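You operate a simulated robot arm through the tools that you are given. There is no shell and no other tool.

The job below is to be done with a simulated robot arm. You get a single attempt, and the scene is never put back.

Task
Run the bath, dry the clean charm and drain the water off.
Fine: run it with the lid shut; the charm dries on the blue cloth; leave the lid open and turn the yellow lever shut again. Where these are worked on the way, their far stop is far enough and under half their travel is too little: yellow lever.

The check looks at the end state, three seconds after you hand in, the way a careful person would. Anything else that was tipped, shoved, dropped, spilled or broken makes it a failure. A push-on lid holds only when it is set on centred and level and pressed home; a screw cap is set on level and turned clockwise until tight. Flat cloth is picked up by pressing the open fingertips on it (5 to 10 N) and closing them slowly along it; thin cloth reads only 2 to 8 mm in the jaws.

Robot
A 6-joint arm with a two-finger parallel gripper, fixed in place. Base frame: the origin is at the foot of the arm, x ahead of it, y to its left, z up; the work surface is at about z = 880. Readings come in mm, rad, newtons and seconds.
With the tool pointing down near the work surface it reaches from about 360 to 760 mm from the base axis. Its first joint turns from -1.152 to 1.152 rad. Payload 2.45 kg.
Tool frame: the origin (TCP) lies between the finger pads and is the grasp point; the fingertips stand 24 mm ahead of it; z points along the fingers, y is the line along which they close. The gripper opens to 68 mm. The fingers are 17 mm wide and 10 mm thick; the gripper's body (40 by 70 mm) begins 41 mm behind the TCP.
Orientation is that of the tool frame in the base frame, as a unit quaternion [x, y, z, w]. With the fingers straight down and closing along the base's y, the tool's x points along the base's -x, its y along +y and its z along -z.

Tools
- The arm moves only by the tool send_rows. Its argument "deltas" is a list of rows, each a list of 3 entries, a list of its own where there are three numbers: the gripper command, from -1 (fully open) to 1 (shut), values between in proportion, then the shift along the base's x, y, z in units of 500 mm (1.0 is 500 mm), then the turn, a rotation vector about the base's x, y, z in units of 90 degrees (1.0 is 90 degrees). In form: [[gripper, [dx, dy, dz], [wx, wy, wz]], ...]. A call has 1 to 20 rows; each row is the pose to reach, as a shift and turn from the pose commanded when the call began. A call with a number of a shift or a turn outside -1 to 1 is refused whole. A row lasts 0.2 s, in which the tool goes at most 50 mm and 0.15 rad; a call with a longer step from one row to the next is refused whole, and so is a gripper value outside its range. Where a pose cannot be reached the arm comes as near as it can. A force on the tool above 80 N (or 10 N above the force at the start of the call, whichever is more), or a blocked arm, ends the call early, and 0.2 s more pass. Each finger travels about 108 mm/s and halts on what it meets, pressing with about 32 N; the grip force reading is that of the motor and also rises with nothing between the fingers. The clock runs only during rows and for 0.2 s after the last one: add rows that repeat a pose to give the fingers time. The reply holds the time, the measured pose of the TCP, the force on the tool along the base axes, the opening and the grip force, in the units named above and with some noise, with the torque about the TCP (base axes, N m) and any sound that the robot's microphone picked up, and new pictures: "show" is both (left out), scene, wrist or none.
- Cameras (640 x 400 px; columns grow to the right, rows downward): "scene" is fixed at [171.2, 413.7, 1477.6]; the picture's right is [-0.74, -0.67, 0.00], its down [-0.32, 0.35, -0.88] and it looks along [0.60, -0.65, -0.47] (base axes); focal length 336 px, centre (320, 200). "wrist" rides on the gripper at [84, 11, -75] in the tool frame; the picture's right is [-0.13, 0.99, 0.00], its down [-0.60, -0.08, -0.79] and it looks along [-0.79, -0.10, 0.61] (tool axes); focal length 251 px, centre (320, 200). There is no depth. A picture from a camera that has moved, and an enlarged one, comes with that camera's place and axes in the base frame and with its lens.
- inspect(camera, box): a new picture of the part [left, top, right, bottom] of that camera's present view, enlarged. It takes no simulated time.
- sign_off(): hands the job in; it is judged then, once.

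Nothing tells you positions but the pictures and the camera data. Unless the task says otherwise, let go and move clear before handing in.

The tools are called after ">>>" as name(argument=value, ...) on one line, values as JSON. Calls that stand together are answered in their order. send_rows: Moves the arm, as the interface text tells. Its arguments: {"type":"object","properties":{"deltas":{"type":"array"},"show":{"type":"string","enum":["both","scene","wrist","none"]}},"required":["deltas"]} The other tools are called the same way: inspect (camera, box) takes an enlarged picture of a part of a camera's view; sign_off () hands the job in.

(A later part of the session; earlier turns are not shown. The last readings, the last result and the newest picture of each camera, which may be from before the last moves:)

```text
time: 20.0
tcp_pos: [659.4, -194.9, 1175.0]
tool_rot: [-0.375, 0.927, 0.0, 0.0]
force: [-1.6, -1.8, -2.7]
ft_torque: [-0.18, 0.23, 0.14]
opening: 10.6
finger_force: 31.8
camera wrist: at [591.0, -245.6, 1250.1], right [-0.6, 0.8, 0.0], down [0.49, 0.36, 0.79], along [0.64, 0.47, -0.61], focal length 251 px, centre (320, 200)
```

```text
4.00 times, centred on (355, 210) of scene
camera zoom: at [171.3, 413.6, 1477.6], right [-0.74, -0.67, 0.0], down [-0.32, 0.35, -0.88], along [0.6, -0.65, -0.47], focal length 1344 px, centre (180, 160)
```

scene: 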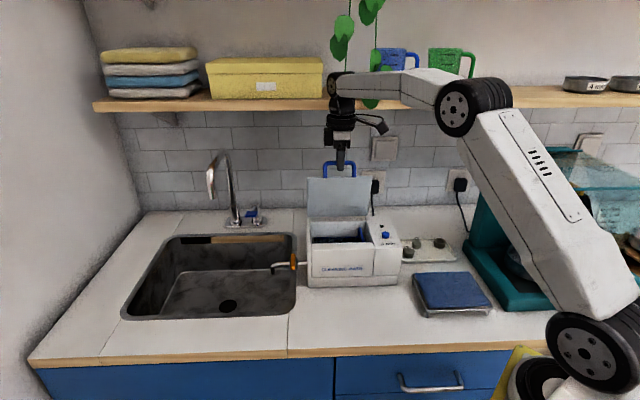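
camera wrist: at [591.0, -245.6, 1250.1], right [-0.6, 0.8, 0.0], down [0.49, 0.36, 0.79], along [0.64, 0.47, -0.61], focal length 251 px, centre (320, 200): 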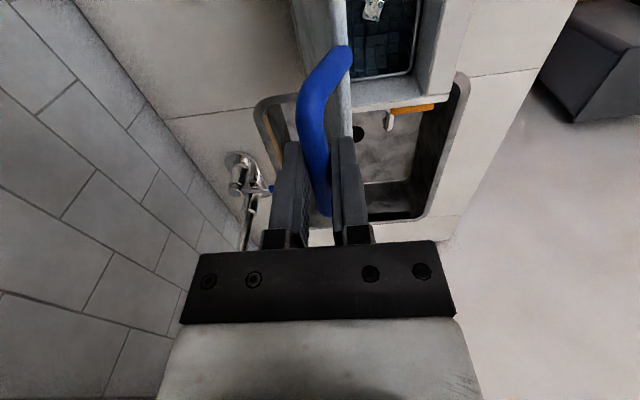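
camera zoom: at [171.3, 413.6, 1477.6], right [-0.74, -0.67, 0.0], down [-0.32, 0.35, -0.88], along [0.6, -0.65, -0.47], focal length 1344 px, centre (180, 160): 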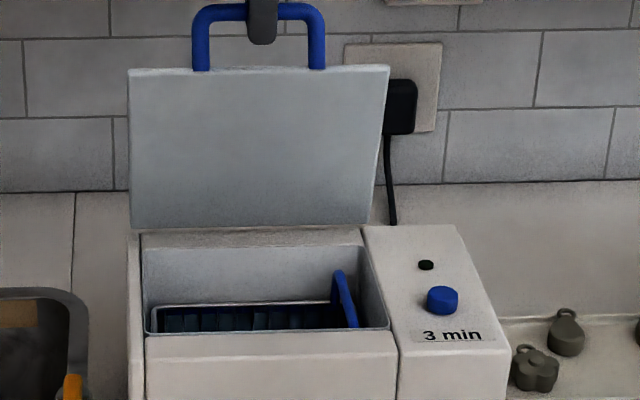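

The lid is about 75° open with nearly no force, and it's well clear of the wall and shelf. I'll carry it past vertical towards its stop.

>>> send_rows(deltas=[[1, [0.0103, -0.0105, 0.0012], [0, 0, 0]], [1, [0.0205, -0.0211, 0.0022], [0, 0, 0]], [1, [0.0307, -0.0316, 0.002], [0, 0, 0]], [1, [0.0409, -0.0422, 0.0016], [0, 0, 0]], [1, [0.0512, -0.0528, 0], [0, 0, 0]], [1, [0.0614, -0.0633, -0.0016], [0, 0, 0]], [1, [0.0714, -0.0737, -0.0044], [0, 0, 0]], [1, [0.0814, -0.084, -0.0072], [0, 0, 0]], [1, [0.0814, -0.084, -0.0072], [0, 0, 0]]])

>>> inspect(camera="scene", box=[290, 160, 420, 260])

```text
time: 22.0
tcp_pos: [699.1, -233.9, 1171.2]
tool_rot: [-0.375, 0.927, 0.0, 0.001]
force: [-1.3, 0.8, -7.2]
ft_torque: [-0.08, 0.07, 0.01]
opening: 10.0
finger_force: 31.3
camera wrist: at [631.3, -286.2, 1246.9], right [-0.6, 0.8, 0.0], down [0.49, 0.36, 0.79], along [0.64, 0.47, -0.61], focal length 251 px, centre (320, 200)
```

scene: 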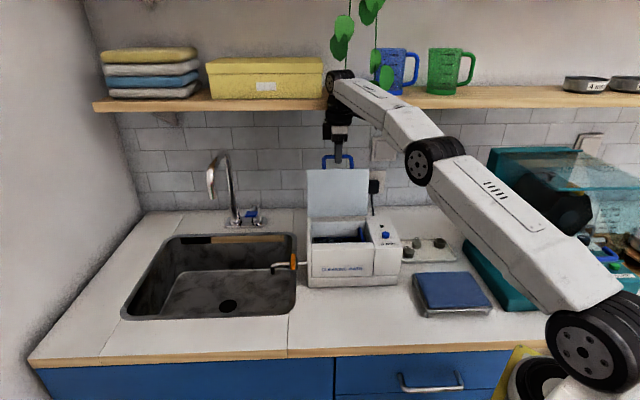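
wrist: 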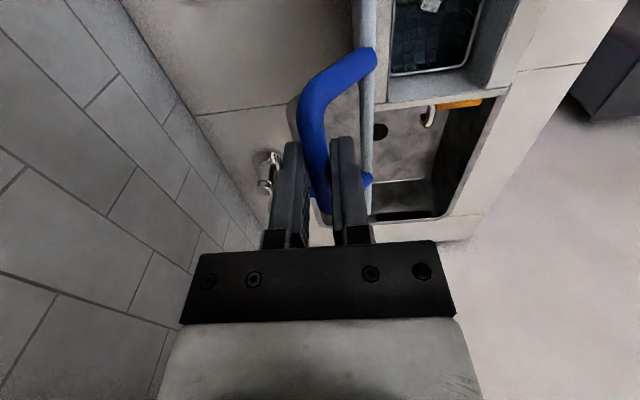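

```text
4.00 times, centred on (355, 210) of scene
camera zoom: at [171.4, 413.7, 1477.6], right [-0.74, -0.67, 0.0], down [-0.32, 0.35, -0.88], along [0.6, -0.65, -0.47], focal length 1344 px, centre (180, 160)
```

zoom: 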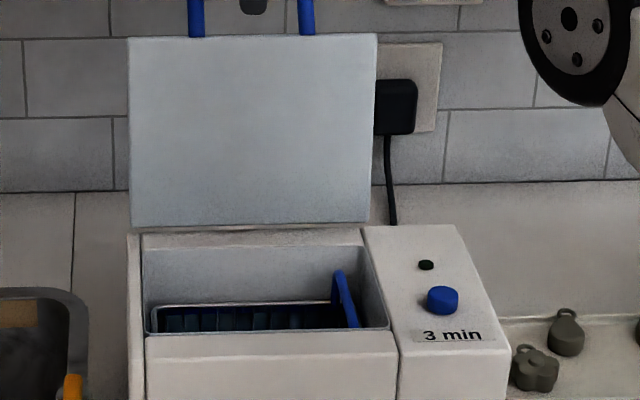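

The lid stands just past vertical and the forces are small. I'll lean it further back, looking for the stop.

>>> send_rows(deltas=[[1, [0.0099, -0.0102, -0.004], [0, 0, 0]], [1, [0.0198, -0.0204, -0.008], [0, 0, 0]], [1, [0.0293, -0.0302, -0.0133], [0, 0, 0]], [1, [0.0388, -0.04, -0.0186], [0, 0, 0]], [1, [0.0388, -0.04, -0.0186], [0, 0, 0]]])

>>> inspect(camera="scene", box=[290, 160, 420, 260])

```text
time: 23.2
tcp_pos: [698.2, -245.6, 1163.7]
tool_rot: [-0.375, 0.927, -0.002, 0.002]
force: [15.3, 5.8, 20.2]
ft_torque: [0.04, -0.09, 0.06]
opening: 10.7
finger_force: 32.2
out of reach, approached as far as the arm can: row 1, 2, 3, 4, 5
camera wrist: at [631.0, -296.2, 1238.8], right [-0.6, 0.8, 0.0], down [0.49, 0.36, 0.79], along [0.64, 0.47, -0.61], focal length 251 px, centre (320, 200)
```

scene: 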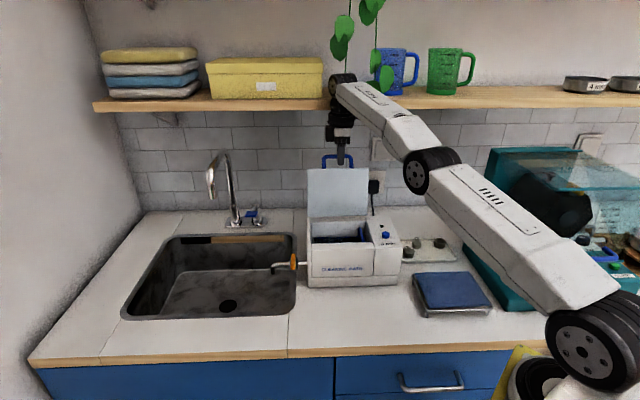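
wrist: 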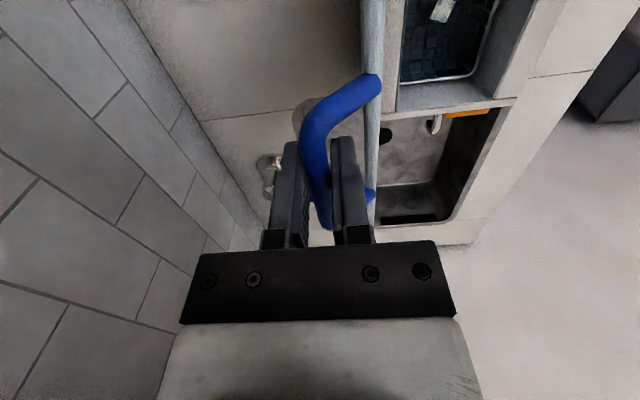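

```text
4.00 times, centred on (355, 210) of scene
camera zoom: at [171.3, 414.1, 1477.5], right [-0.74, -0.67, 0.0], down [-0.32, 0.34, -0.88], along [0.6, -0.65, -0.47], focal length 1344 px, centre (180, 160)
```

zoom: 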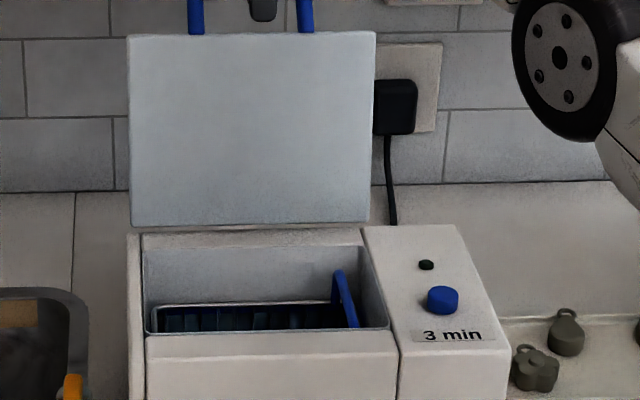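

The arm is at its reach limit and the lid is about 97° open, past vertical. I'll ease the fingers open and see which way it settles.

>>> send_rows(deltas=[[0.55, [0, 0, 0], [0, 0, 0]], [0.4, [0, 0, 0], [0, 0, 0]], [0.3, [0, 0, 0], [0, 0, 0]], [0.3, [0, 0, 0], [0, 0, 0]], [0.3, [0, 0, 0], [0, 0, 0]]])

>>> inspect(camera="wrist", box=[160, 40, 480, 240])

```text
time: 24.4
tcp_pos: [698.5, -246.7, 1159.8]
tool_rot: [-0.374, 0.928, 0.002, -0.002]
force: [-11.4, -6.1, -23.0]
ft_torque: [1.29, -0.82, -0.39]
opening: 23.7
finger_force: 0.0
camera wrist: at [631.0, -297.5, 1234.1], right [-0.59, 0.8, 0.01], down [0.49, 0.36, 0.79], along [0.63, 0.47, -0.61], focal length 251 px, centre (320, 200)
```

scene: 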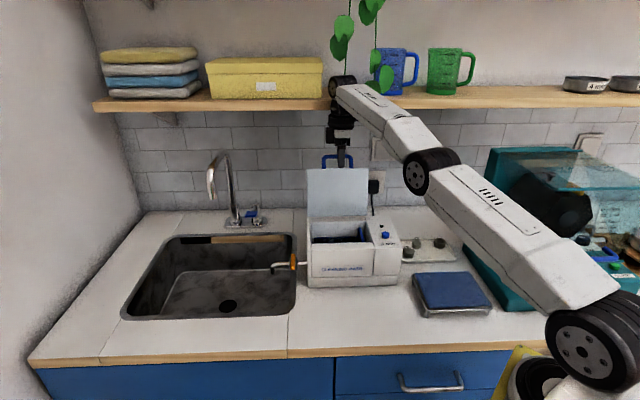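
wrist: 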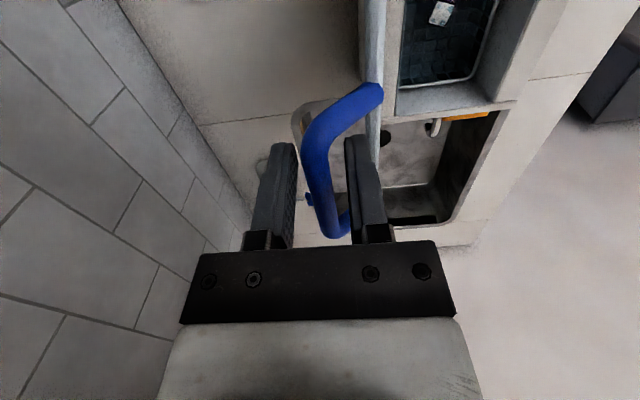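

```text
2.00 times, centred on (320, 140) of wrist
camera zoom: at [631.0, -297.5, 1234.1], right [-0.59, 0.8, 0.01], down [0.49, 0.36, 0.79], along [0.63, 0.47, -0.61], focal length 503 px, centre (320, 320)
```

zoom: 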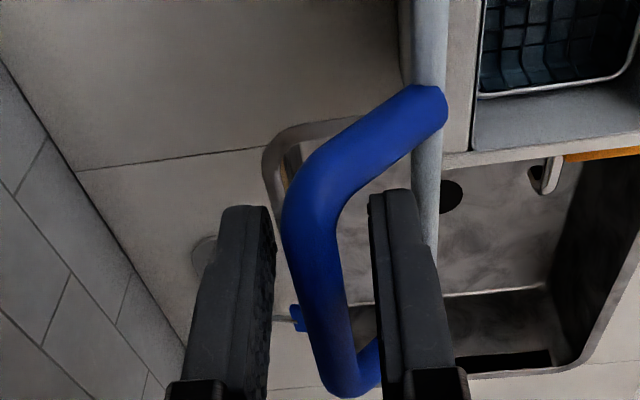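

The handle stands free between the open fingers. I'll rise slowly to clear it and watch the force.

>>> send_rows(deltas=[[0.3, [0, 0, 0.01], [0, 0, 0]], [0.3, [0, 0, 0.02], [0, 0, 0]], [0.3, [0, 0, 0.02], [0, 0, 0]]])

>>> inspect(camera="wrist", box=[160, 40, 480, 240])

```text
time: 25.2
tcp_pos: [696.8, -246.3, 1159.8]
tool_rot: [-0.373, 0.928, 0.007, -0.007]
force: [6.4, -23.4, -40.6]
ft_torque: [3.51, 1.65, -0.36]
opening: 23.6
finger_force: 0.0
camera wrist: at [630.4, -297.3, 1235.2], right [-0.59, 0.8, 0.02], down [0.5, 0.36, 0.79], along [0.63, 0.48, -0.62], focal length 251 px, centre (320, 200)
```

scene: 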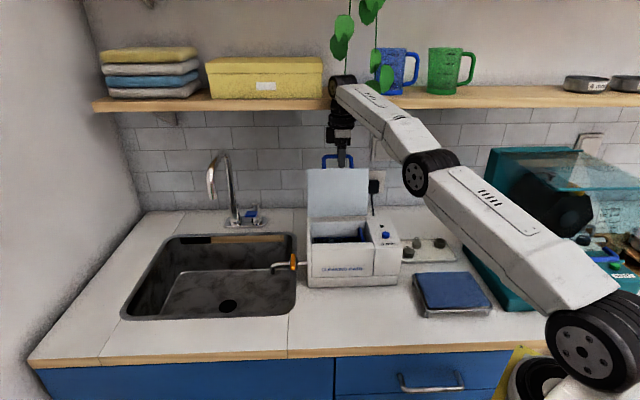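
wrist: 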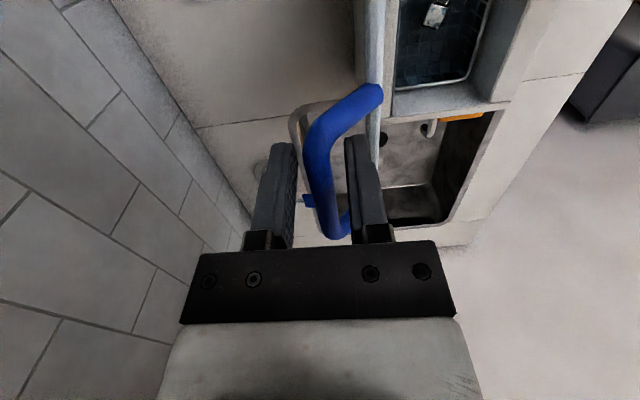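

```text
2.00 times, centred on (320, 140) of wrist
camera zoom: at [630.4, -297.3, 1235.2], right [-0.59, 0.8, 0.02], down [0.5, 0.36, 0.79], along [0.63, 0.48, -0.62], focal length 503 px, centre (320, 320)
```

zoom: 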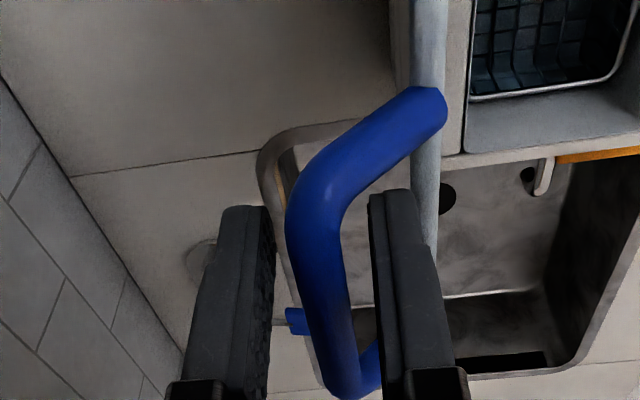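

Rising is being resisted with about 40 N of downward force, so I stop and look closely at what the gripper is touching.

>>> inspect(camera="scene", box=[300, 50, 400, 200])

>>> inspect(camera="scene", box=[310, 130, 390, 190])

>>> inspect(camera="wrist", box=[240, 110, 400, 250])

```text
2.67 times, centred on (350, 125) of scene
camera zoom: at [172.5, 412.5, 1477.8], right [-0.74, -0.67, 0.0], down [-0.32, 0.35, -0.88], along [0.6, -0.65, -0.47], focal length 896 px, centre (240, 400)
```

zoom: 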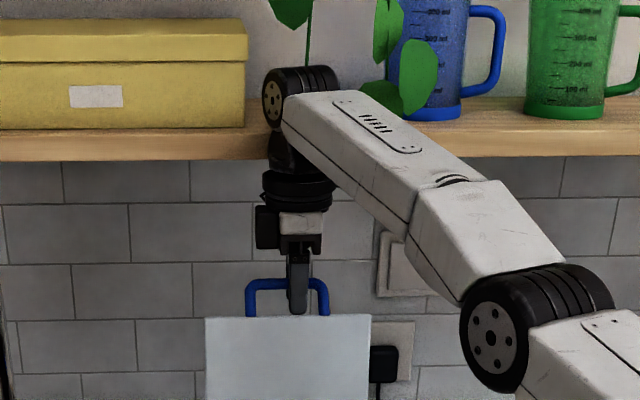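

```text
6.67 times, centred on (350, 160) of scene
camera zoom: at [172.5, 412.5, 1477.8], right [-0.74, -0.67, 0.0], down [-0.32, 0.35, -0.88], along [0.6, -0.65, -0.47], focal length 2240 px, centre (120, 467)
```

zoom: 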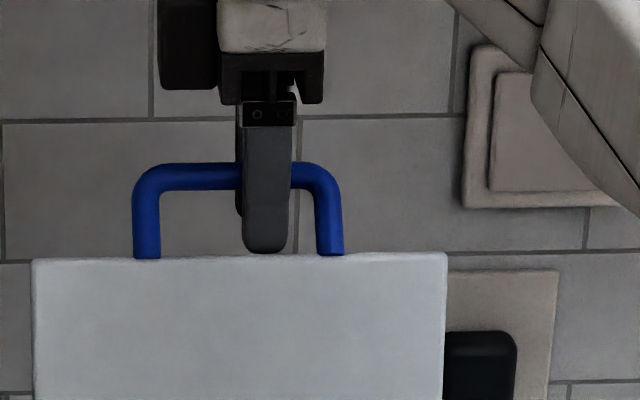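

```text
2.86 times, centred on (320, 180) of wrist
camera zoom: at [630.4, -297.3, 1235.2], right [-0.59, 0.8, 0.02], down [0.5, 0.36, 0.79], along [0.63, 0.48, -0.62], focal length 718 px, centre (320, 257)
```

zoom: 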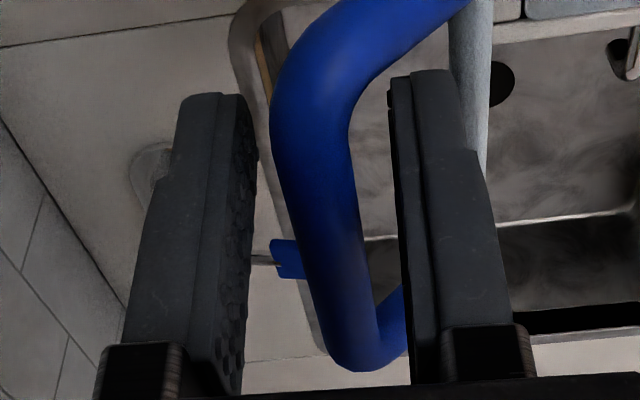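

By my force reckoning, the back of the gripper flange is caught under the shelf's front edge at about z 1271, behind the tool axis. I'll drop back slightly, then tilt the gripper's top forward around the bar so it clears the shelf before withdrawing.

>>> send_rows(deltas=[[0.3, [0, 0, -0.02], [0, 0, 0]], [0.3, [0, 0, -0.02], [-0.04, -0.039, 0]], [0.3, [0, 0, -0.018], [-0.08, -0.077, 0]], [0.3, [0, 0, -0.016], [-0.12, -0.116, 0]], [0.3, [0, 0, -0.016], [-0.16, -0.155, 0]], [0.3, [0, 0, -0.016], [-0.16, -0.155, 0]]])

>>> inspect(camera="scene", box=[300, 50, 400, 200])

>>> inspect(camera="wrist", box=[240, 110, 400, 250])

```text
time: 26.6
tcp_pos: [700.7, -244.1, 1165.6]
tool_rot: [-0.37, 0.912, -0.163, 0.068]
force: [4.9, 1.7, 8.8]
ft_torque: [0.12, -0.04, -0.02]
opening: 25.6
finger_force: 0.4
camera wrist: at [615.0, -277.6, 1231.3], right [-0.55, 0.76, -0.34], down [0.29, 0.56, 0.77], along [0.78, 0.33, -0.53], focal length 251 px, centre (320, 200)
```

scene: 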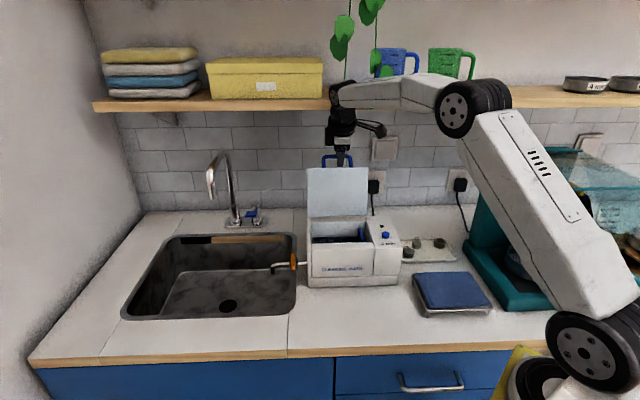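
wrist: 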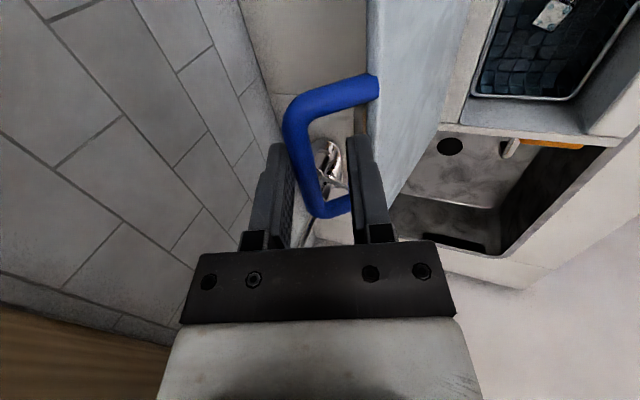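

```text
2.67 times, centred on (350, 125) of scene
camera zoom: at [171.2, 413.8, 1477.6], right [-0.74, -0.67, 0.0], down [-0.32, 0.35, -0.88], along [0.6, -0.65, -0.47], focal length 896 px, centre (240, 400)
```

zoom: 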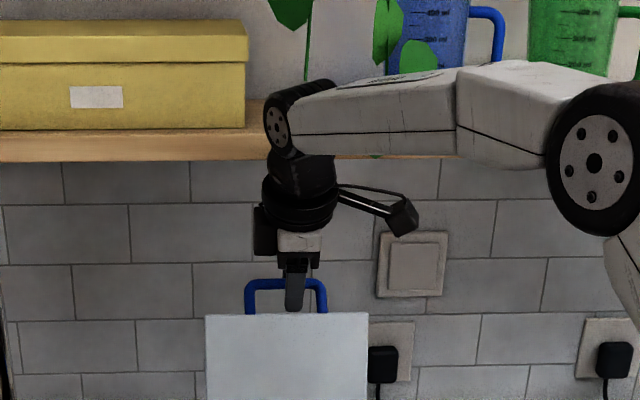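

```text
2.86 times, centred on (320, 180) of wrist
camera zoom: at [615.0, -277.6, 1231.3], right [-0.55, 0.76, -0.34], down [0.29, 0.56, 0.77], along [0.78, 0.33, -0.53], focal length 718 px, centre (320, 257)
```

zoom: 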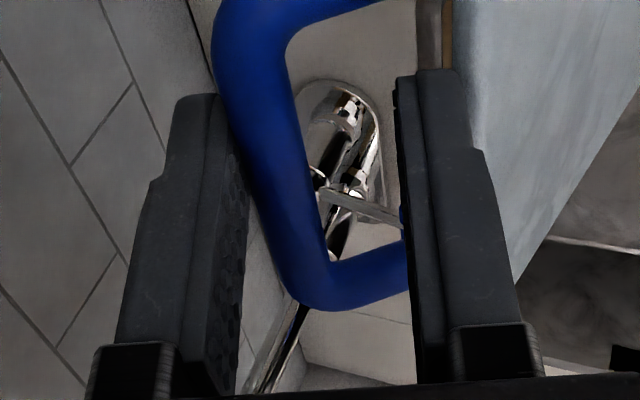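

The force is gone and the gripper has tilted clear. I'll centre the fingers on the bar, withdraw along the tool axis and watch that the lid stays put.

>>> send_rows(deltas=[[0.2, [0.005, -0.005, 0], [0, 0, 0]], [0.2, [0.0, 0.0, 0.019], [0, 0, 0]], [0.2, [-0.0048, 0.005, 0.038], [0, 0, 0]], [0.2, [-0.0095, 0.01, 0.056], [0, 0, 0]], [0.2, [-0.018, 0.019, 0.094], [0, 0, 0]], [0.2, [-0.018, 0.019, 0.094], [0, 0, 0]]])

>>> inspect(camera="scene", box=[290, 120, 420, 270])

>>> inspect(camera="wrist", box=[240, 0, 640, 250])

```text
time: 28.0
tcp_pos: [690.1, -235.3, 1210.0]
tool_rot: [-0.368, 0.913, -0.161, 0.066]
force: [-0.1, 0.5, 0.5]
ft_torque: [-0.04, 0.02, 0.02]
opening: 27.1
finger_force: 0.1
camera wrist: at [605.0, -269.1, 1276.5], right [-0.55, 0.76, -0.34], down [0.3, 0.56, 0.77], along [0.78, 0.33, -0.54], focal length 251 px, centre (320, 200)
```

scene: 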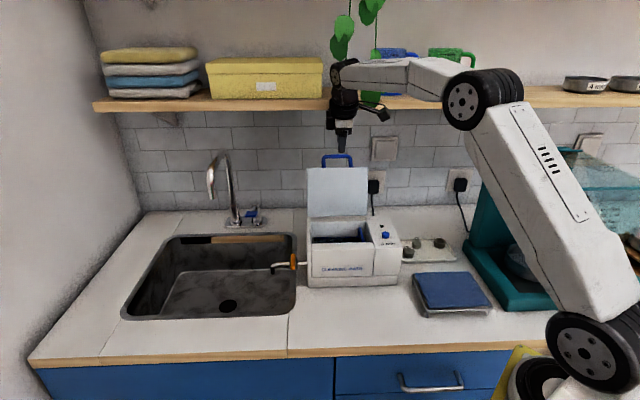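
wrist: 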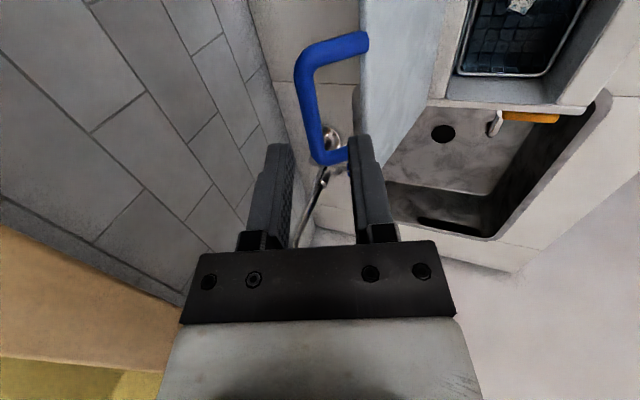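

```text
2.67 times, centred on (355, 195) of scene
camera zoom: at [171.2, 413.7, 1477.6], right [-0.74, -0.67, 0.0], down [-0.32, 0.35, -0.88], along [0.6, -0.65, -0.47], focal length 896 px, centre (227, 213)
```

zoom: 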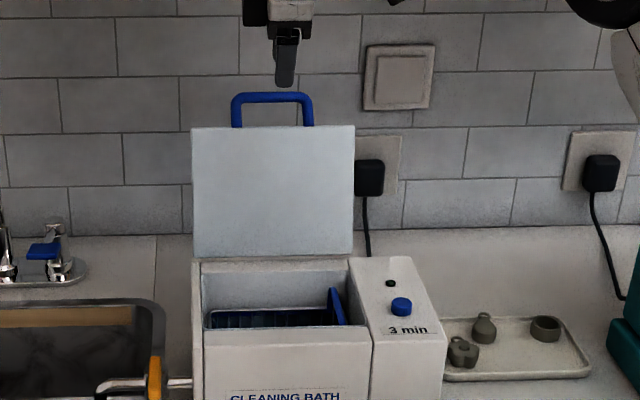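

```text
1.60 times, centred on (440, 125) of wrist
camera zoom: at [605.0, -269.1, 1276.5], right [-0.55, 0.76, -0.34], down [0.3, 0.56, 0.77], along [0.78, 0.33, -0.54], focal length 402 px, centre (128, 320)
```

zoom: 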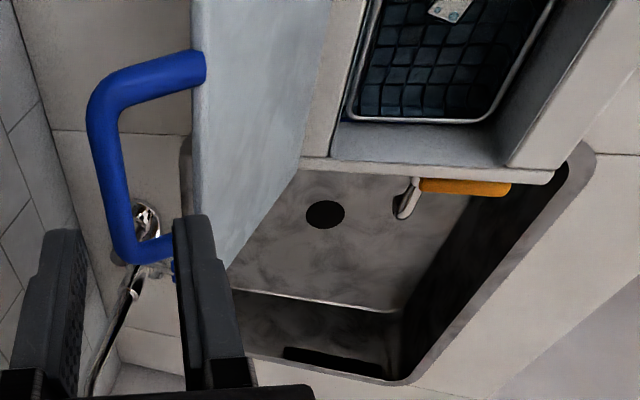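

The lid stands open on its own. I'll move forward over the bath, level the gripper and look inside.

>>> send_rows(deltas=[[0.2, [-0.05, 0.055, 0.01], [0, 0, 0]], [0.2, [-0.1, 0.11, 0.01], [0.04, 0.039, 0]], [0.2, [-0.14, 0.16, 0], [0.08, 0.077, 0]], [0.2, [-0.14, 0.16, -0.04], [0.12, 0.116, 0]], [0.2, [-0.14, 0.16, -0.08], [0.16, 0.155, 0]], [0.2, [-0.14, 0.16, -0.1], [0.16, 0.155, 0]], [0.2, [-0.14, 0.16, -0.1], [0.16, 0.155, 0]]])

>>> inspect(camera="wrist", box=[160, 0, 480, 200])

>>> inspect(camera="scene", box=[290, 180, 420, 290])

```text
time: 29.6
tcp_pos: [620.1, -155.9, 1161.0]
tool_rot: [-0.375, 0.927, 0.001, 0.001]
force: [-0.8, 0.3, 0.2]
ft_torque: [-0.01, -0.01, -0.01]
opening: 27.1
finger_force: 0.0
camera wrist: at [552.3, -207.3, 1234.8], right [-0.6, 0.8, 0.0], down [0.49, 0.36, 0.79], along [0.64, 0.47, -0.61], focal length 251 px, centre (320, 200)
```

scene: 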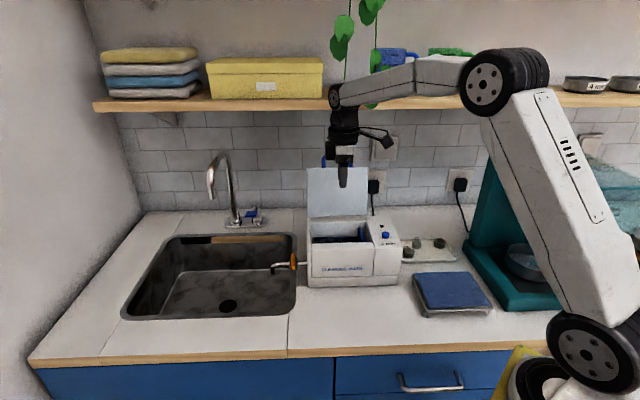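
wrist: 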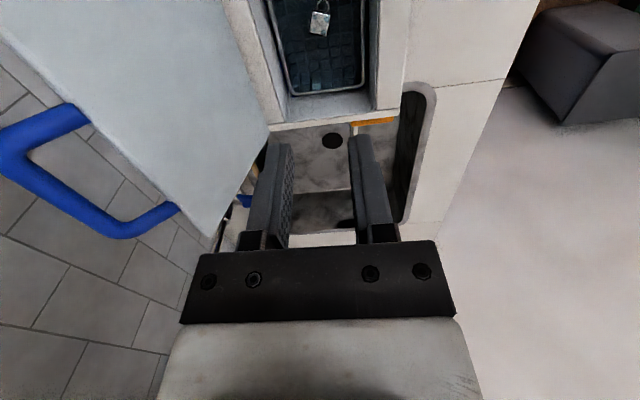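

```text
2.00 times, centred on (320, 100) of wrist
camera zoom: at [552.3, -207.3, 1234.8], right [-0.6, 0.8, 0.0], down [0.49, 0.36, 0.79], along [0.64, 0.47, -0.61], focal length 503 px, centre (320, 400)
```

zoom: 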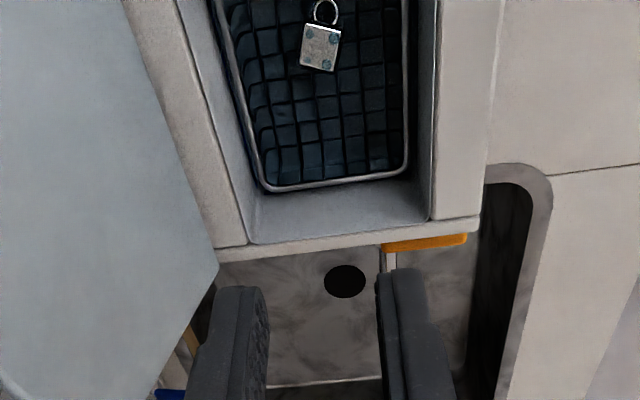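

```text
3.64 times, centred on (355, 235) of scene
camera zoom: at [171.3, 413.7, 1477.6], right [-0.74, -0.67, 0.0], down [-0.32, 0.35, -0.88], along [0.6, -0.65, -0.47], focal length 1222 px, centre (193, 73)
```

zoom: 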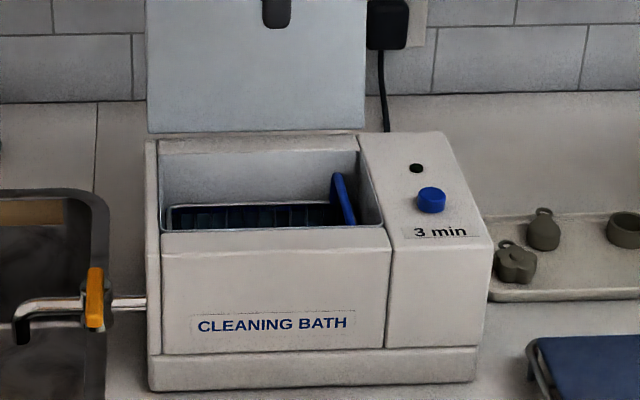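

The bath holds a wire basket with a blue handle at its right end and a shiny square charm with a ring, studded blue. I'll move right for a fuller view and to find its depth.

>>> send_rows(deltas=[[0.2, [-0.05, -0.048, 0.02], [0, 0, 0]], [0.2, [-0.1, -0.096, 0.04], [0, 0, 0]], [0.2, [-0.12, -0.116, 0.04], [0, 0, 0]], [0.2, [-0.12, -0.116, 0.04], [0, 0, 0]]])

>>> inspect(camera="wrist", box=[200, 0, 440, 150])

```text
time: 30.6
tcp_pos: [560.5, -213.0, 1181.2]
tool_rot: [-0.375, 0.927, -0.001, -0.001]
force: [0.4, 0.3, 0.7]
ft_torque: [0.01, 0.05, 0.0]
opening: 27.3
finger_force: 0.0
camera wrist: at [492.8, -264.1, 1256.0], right [-0.6, 0.8, 0.0], down [0.49, 0.36, 0.79], along [0.64, 0.47, -0.61], focal length 251 px, centre (320, 200)
```

scene: 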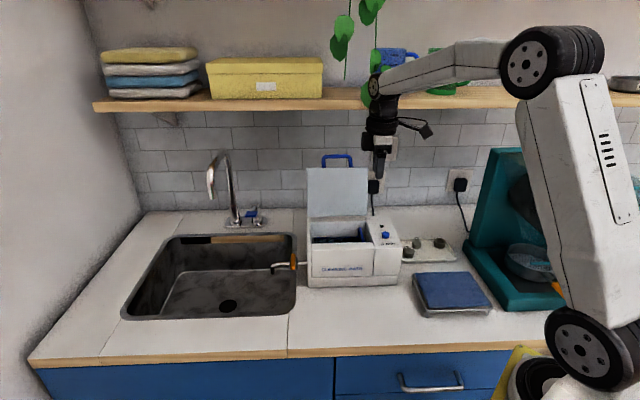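
wrist: 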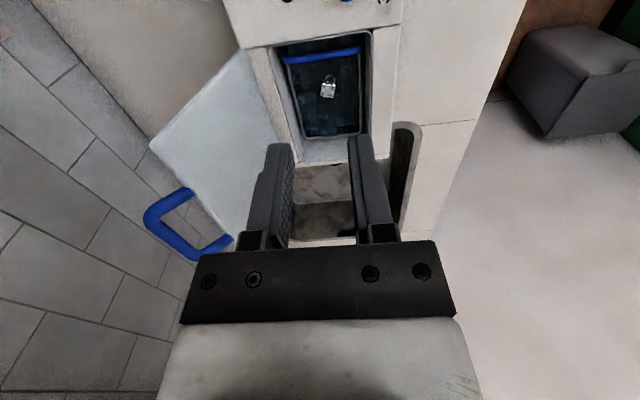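

```text
2.67 times, centred on (320, 75) of wrist
camera zoom: at [492.8, -264.1, 1256.0], right [-0.6, 0.8, 0.0], down [0.49, 0.36, 0.79], along [0.64, 0.47, -0.61], focal length 670 px, centre (320, 533)
```

zoom: 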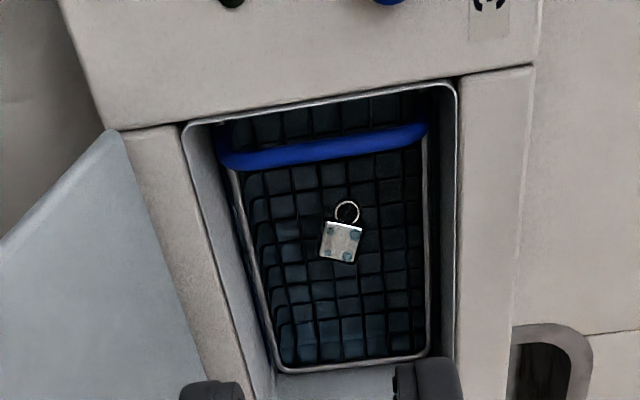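

Two views place the charm near (628,-152), roughly z 940, lying flat with its ring towards the right. I'll go lower for a more exact fix.

>>> send_rows(deltas=[[0.2, [0.04, 0.035, -0.05], [0, 0, 0]], [0.2, [0.08, 0.07, -0.1], [0, 0, 0]], [0.2, [0.1, 0.09, -0.16], [0, 0, 0]], [0.2, [0.1, 0.09, -0.19], [0, 0, 0]], [0.2, [0.1, 0.09, -0.19], [0, 0, 0]]])

>>> inspect(camera="wrist", box=[240, 0, 400, 100])

>>> inspect(camera="wrist", box=[160, 0, 480, 200])

>>> inspect(camera="scene", box=[310, 160, 420, 260])

```text
time: 31.8
tcp_pos: [610.7, -167.5, 1084.2]
tool_rot: [-0.375, 0.927, 0.0, 0.0]
force: [0.3, 0.0, 0.2]
ft_torque: [0.01, 0.01, 0.03]
opening: 27.1
finger_force: 0.0
camera wrist: at [542.3, -219.5, 1159.5], right [-0.6, 0.8, 0.0], down [0.49, 0.36, 0.79], along [0.64, 0.47, -0.61], focal length 251 px, centre (320, 200)
```

scene: 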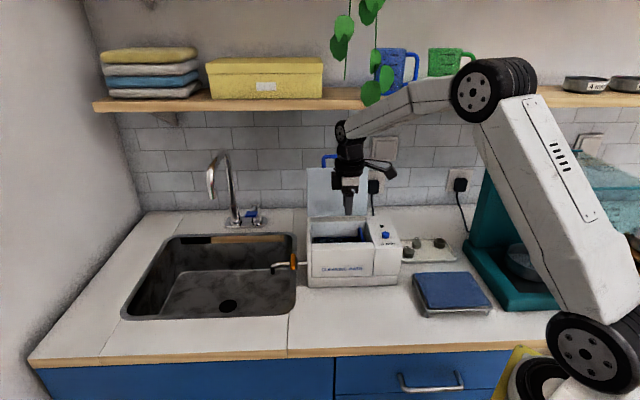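
wrist: 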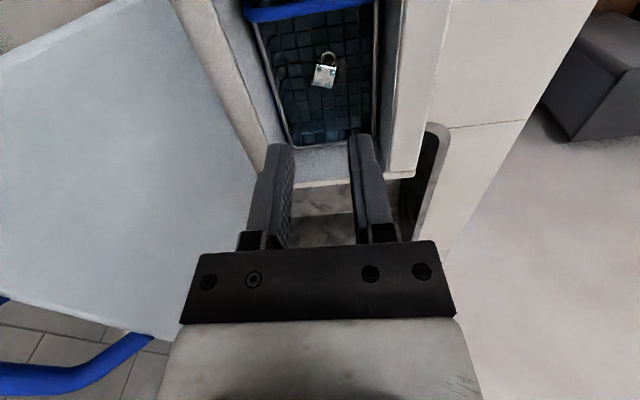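

```text
4.00 times, centred on (320, 50) of wrist
camera zoom: at [542.3, -219.5, 1159.5], right [-0.6, 0.8, 0.0], down [0.49, 0.36, 0.79], along [0.64, 0.47, -0.61], focal length 1006 px, centre (320, 800)
```

zoom: 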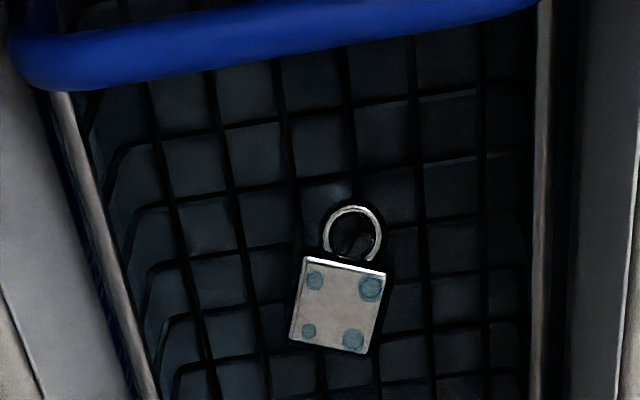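

```text
2.00 times, centred on (320, 100) of wrist
camera zoom: at [542.3, -219.5, 1159.5], right [-0.6, 0.8, 0.0], down [0.49, 0.36, 0.79], along [0.64, 0.47, -0.61], focal length 503 px, centre (320, 400)
```

zoom: 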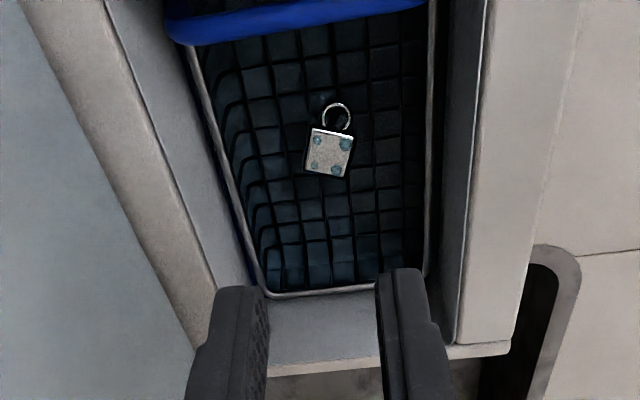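

```text
4.00 times, centred on (365, 210) of scene
camera zoom: at [171.3, 413.7, 1477.6], right [-0.74, -0.67, 0.0], down [-0.32, 0.35, -0.88], along [0.6, -0.65, -0.47], focal length 1344 px, centre (140, 160)
```

zoom: 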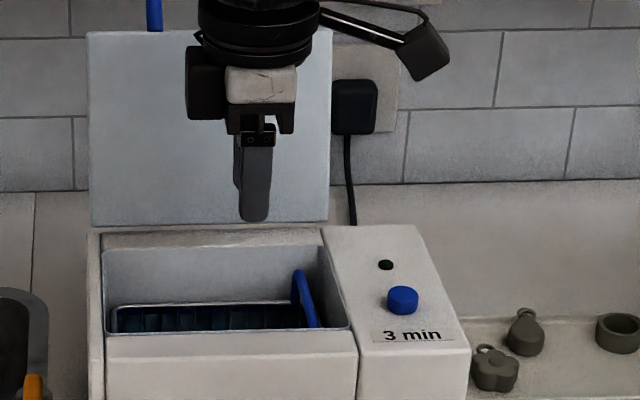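

The charm body is about 18 mm square, centred near (628,-152) with its top at about z 940 and its sides turned some 17° from my fingers. I'll align, open to 36 mm and come down part way.

>>> send_rows(deltas=[[-0.06, [0.017, 0.015, -0.02], [0, 0, -0.06]], [-0.06, [0.034, 0.031, -0.05], [0, 0, -0.12]], [-0.06, [0.034, 0.031, -0.09], [0, 0, -0.19]], [-0.06, [0.034, 0.031, -0.13], [0, 0, -0.19]], [-0.06, [0.034, 0.031, -0.13], [0, 0, -0.19]]])

>>> inspect(camera="wrist", box=[200, 0, 440, 150])

>>> inspect(camera="scene", box=[310, 160, 420, 260])

```text
time: 33.0
tcp_pos: [625.7, -150.8, 1018.3]
tool_rot: [-0.233, 0.972, 0.0, 0.001]
force: [0.3, -0.3, 0.2]
ft_torque: [-0.02, 0.02, -0.02]
opening: 36.1
finger_force: 0.0
camera wrist: at [546.4, -180.1, 1093.1], right [-0.33, 0.94, 0.0], down [0.57, 0.2, 0.79], along [0.75, 0.26, -0.61], focal length 251 px, centre (320, 200)
```

scene: 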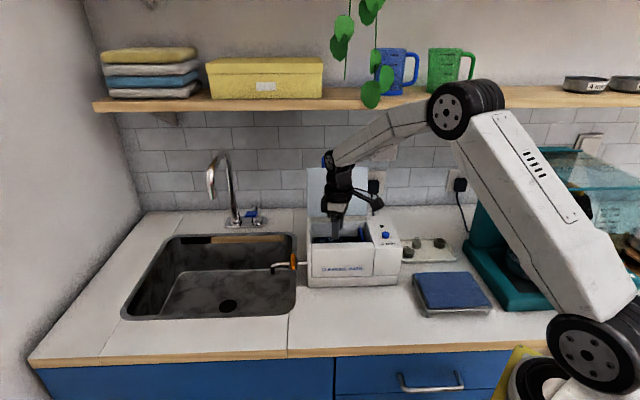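
wrist: 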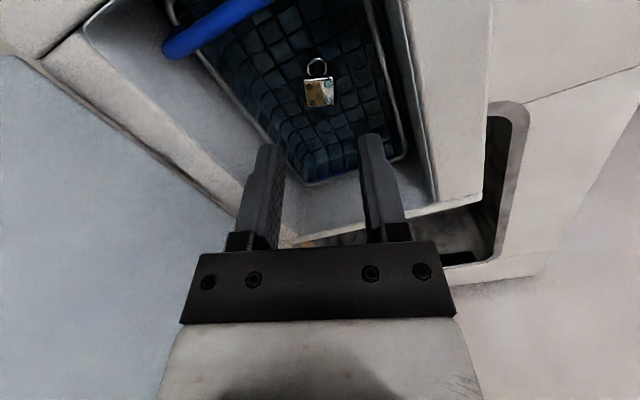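

```text
2.67 times, centred on (320, 75) of wrist
camera zoom: at [546.4, -180.1, 1093.1], right [-0.33, 0.94, 0.0], down [0.57, 0.2, 0.79], along [0.75, 0.26, -0.61], focal length 670 px, centre (320, 533)
```

zoom: 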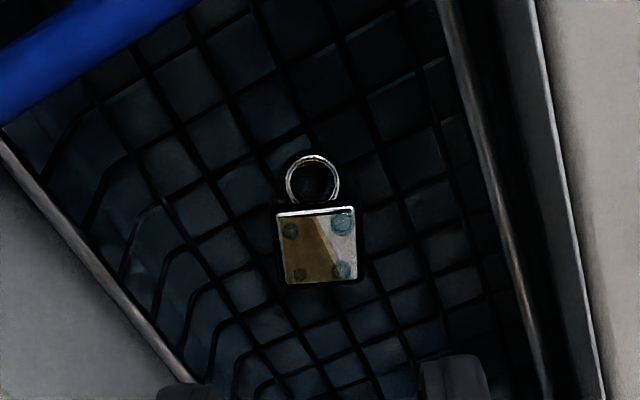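

```text
4.00 times, centred on (365, 210) of scene
camera zoom: at [171.3, 413.7, 1477.6], right [-0.74, -0.67, 0.0], down [-0.32, 0.35, -0.88], along [0.6, -0.65, -0.47], focal length 1344 px, centre (140, 160)
```

zoom: 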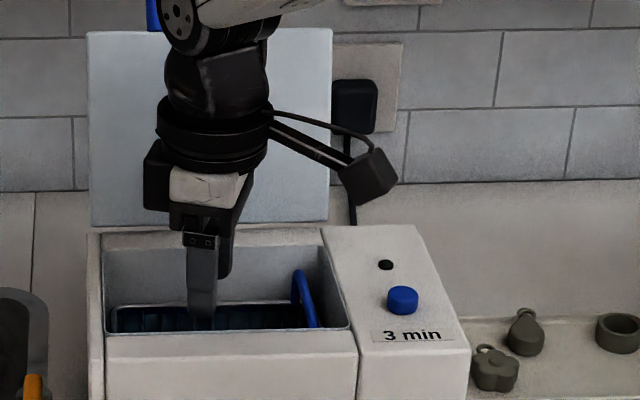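

The fingers are lined up with the charm, needing only a 2 mm shift. I'll descend into the basket to just above its floor.

>>> send_rows(deltas=[[-0.06, [0.0035, -0.003, -0.03], [0, 0, 0]], [-0.06, [0.0035, -0.003, -0.06], [0, 0, 0]], [-0.06, [0.0035, -0.003, -0.085], [0, 0, 0]], [-0.06, [0.0035, -0.003, -0.105], [0, 0, 0]], [-0.06, [0.0035, -0.003, -0.105], [0, 0, 0]]])

>>> inspect(camera="wrist", box=[200, 0, 440, 200])

>>> inspect(camera="scene", box=[310, 160, 420, 260])

```text
time: 34.2
tcp_pos: [629.2, -153.8, 967.1]
tool_rot: [-0.232, 0.973, 0.0, 0.001]
force: [0.8, 0.8, -0.6]
ft_torque: [0.01, 0.02, 0.0]
opening: 36.0
finger_force: 0.1
camera wrist: at [549.6, -182.0, 1041.8], right [-0.33, 0.94, 0.0], down [0.57, 0.2, 0.79], along [0.75, 0.27, -0.61], focal length 251 px, centre (320, 200)
```

scene: 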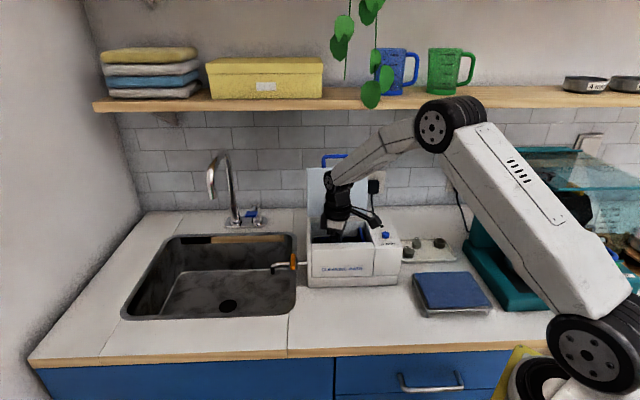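
wrist: 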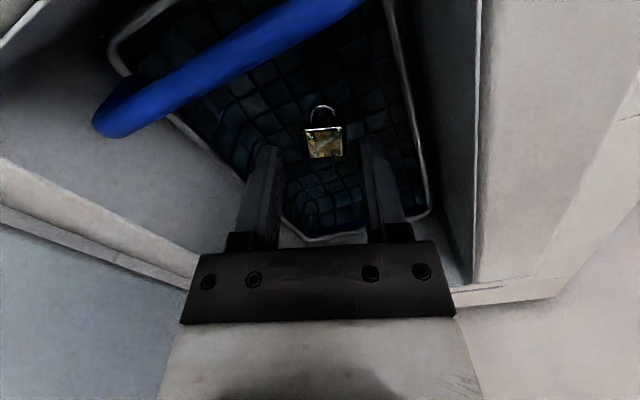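

```text
2.00 times, centred on (320, 100) of wrist
camera zoom: at [549.6, -182.0, 1041.8], right [-0.33, 0.94, 0.0], down [0.57, 0.2, 0.79], along [0.75, 0.27, -0.61], focal length 503 px, centre (320, 400)
```

zoom: 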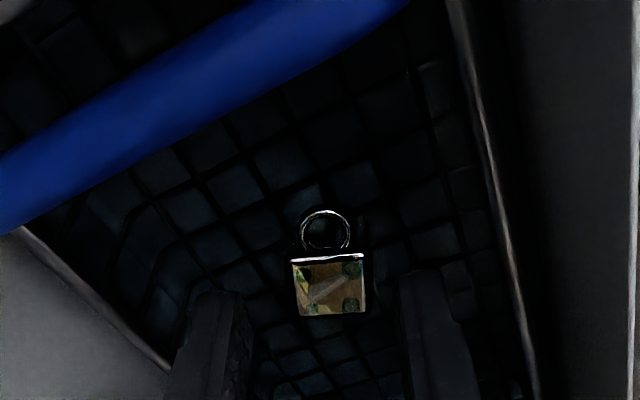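

```text
4.00 times, centred on (365, 210) of scene
camera zoom: at [171.3, 413.7, 1477.6], right [-0.74, -0.67, 0.0], down [-0.32, 0.35, -0.88], along [0.6, -0.65, -0.47], focal length 1344 px, centre (140, 160)
```

zoom: 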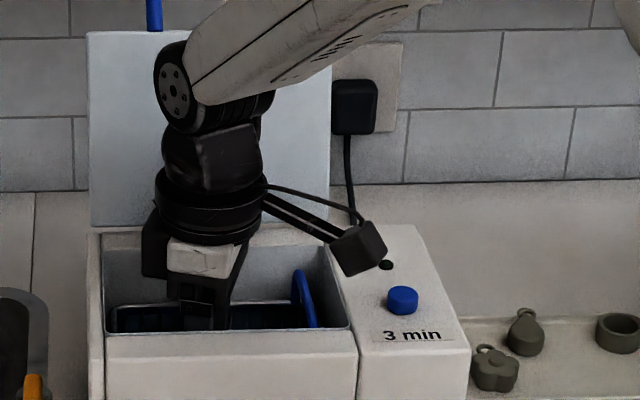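

The charm sits between the fingertips, still a little below them. I'll shift 1.5 mm and lower in small steps, watching the force.

>>> send_rows(deltas=[[-0.06, [-0.0014, 0.0026, -0.006], [0, 0, 0]], [-0.06, [-0.0014, 0.0026, -0.01], [0, 0, 0]], [-0.06, [-0.0014, 0.0026, -0.014], [0, 0, 0]], [-0.06, [-0.0014, 0.0026, -0.014], [0, 0, 0]]], show="wrist")

>>> inspect(camera="wrist", box=[200, 50, 440, 200])

```text
time: 35.2
tcp_pos: [628.1, -152.0, 960.3]
tool_rot: [-0.233, 0.973, 0.0, 0.001]
force: [0.6, 0.6, -0.5]
ft_torque: [-0.04, 0.0, 0.0]
opening: 36.1
finger_force: 0.1
camera wrist: at [549.1, -181.3, 1035.0], right [-0.33, 0.94, 0.0], down [0.57, 0.2, 0.79], along [0.75, 0.27, -0.61], focal length 251 px, centre (320, 200)
```

wrist: 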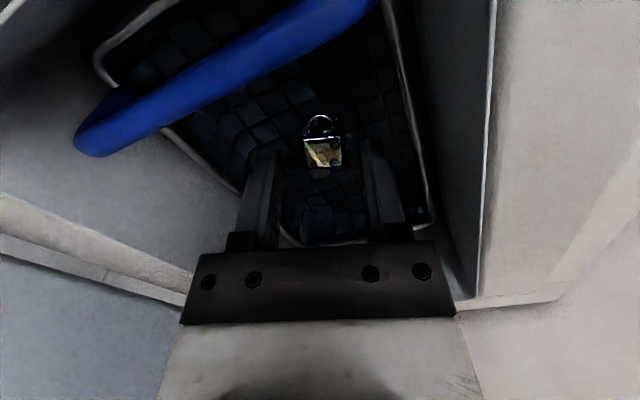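

```text
2.67 times, centred on (320, 125) of wrist
camera zoom: at [549.1, -181.3, 1035.0], right [-0.33, 0.94, 0.0], down [0.57, 0.2, 0.79], along [0.75, 0.27, -0.61], focal length 670 px, centre (320, 400)
```

zoom: 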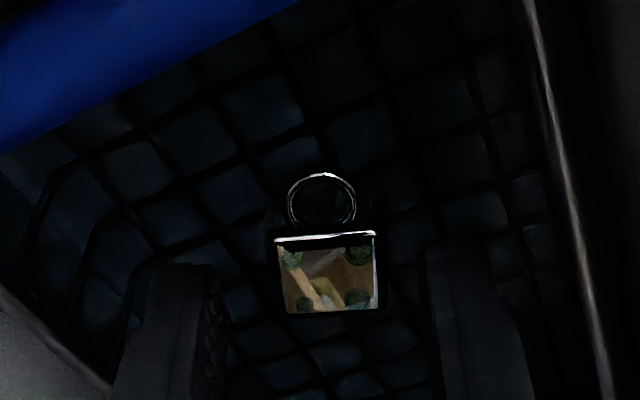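

No contact yet. I'll lower a few more millimetres and watch the force.

>>> send_rows(deltas=[[-0.06, [0, 0, -0.003], [0, 0, 0]], [-0.06, [0, 0, -0.006], [0, 0, 0]], [-0.06, [0, 0, -0.008], [0, 0, 0]]], show="wrist")

>>> inspect(camera="wrist", box=[240, 80, 400, 180])

```text
time: 36.0
tcp_pos: [627.9, -153.9, 956.9]
tool_rot: [-0.233, 0.972, 0.0, 0.001]
force: [0.5, 0.5, -0.1]
ft_torque: [0.03, 0.01, -0.03]
opening: 36.1
finger_force: 0.0
camera wrist: at [548.8, -182.2, 1031.6], right [-0.33, 0.94, 0.0], down [0.57, 0.2, 0.79], along [0.75, 0.27, -0.61], focal length 251 px, centre (320, 200)
```

wrist: 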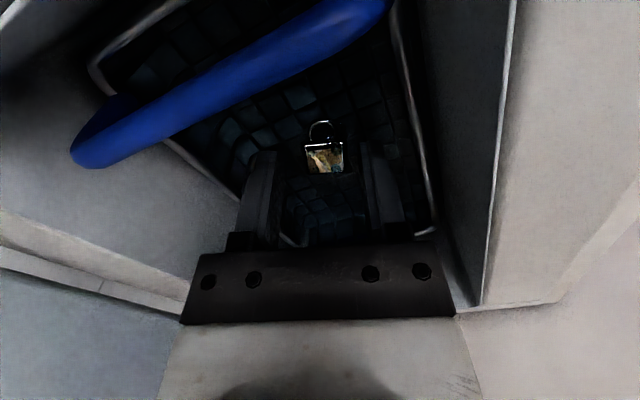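

```text
4.00 times, centred on (320, 130) of wrist
camera zoom: at [548.8, -182.2, 1031.6], right [-0.33, 0.94, 0.0], down [0.57, 0.2, 0.79], along [0.75, 0.27, -0.61], focal length 1006 px, centre (320, 480)
```

zoom: 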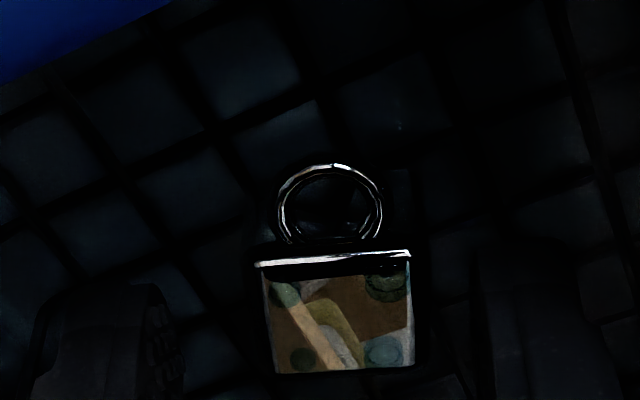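

The tips are now well below the charm's top, which fits z 944 best, and there is still no contact. I'll close slowly.

>>> send_rows(deltas=[[0.15, [0, 0, 0], [0, 0, 0]], [0.3, [0, 0, 0], [0, 0, 0]], [0.45, [0, 0, 0], [0, 0, 0]], [0.6, [0, 0, 0], [0, 0, 0]], [1, [0, 0, 0], [0, 0, 0]], [1, [0, 0, 0], [0, 0, 0]], [1, [0, 0, 0], [0, 0, 0]]], show="wrist")

>>> inspect(camera="wrist", box=[240, 80, 400, 180])

```text
time: 37.6
tcp_pos: [629.3, -152.5, 957.2]
tool_rot: [-0.233, 0.973, 0.001, 0.0]
force: [-0.1, 0.4, -0.1]
ft_torque: [-0.02, 0.0, -0.02]
opening: 20.6
finger_force: 32.1
camera wrist: at [548.8, -182.1, 1031.6], right [-0.33, 0.94, 0.0], down [0.57, 0.2, 0.79], along [0.75, 0.27, -0.61], focal length 251 px, centre (320, 200)
```

wrist: 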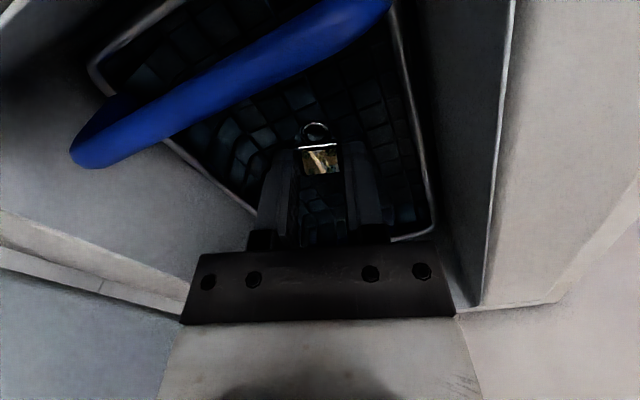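

```text
4.00 times, centred on (320, 130) of wrist
camera zoom: at [548.8, -182.1, 1031.6], right [-0.33, 0.94, 0.0], down [0.57, 0.2, 0.79], along [0.75, 0.27, -0.61], focal length 1006 px, centre (320, 480)
```

zoom: 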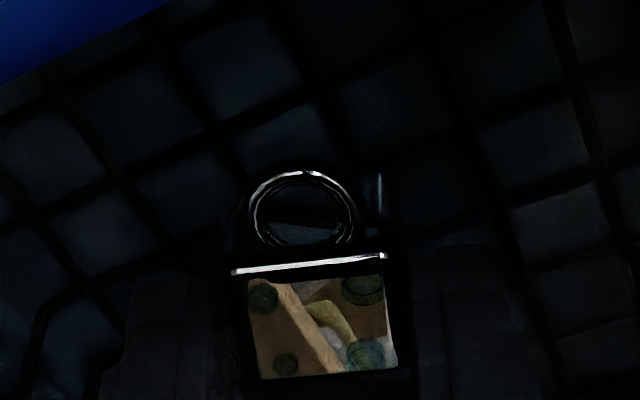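

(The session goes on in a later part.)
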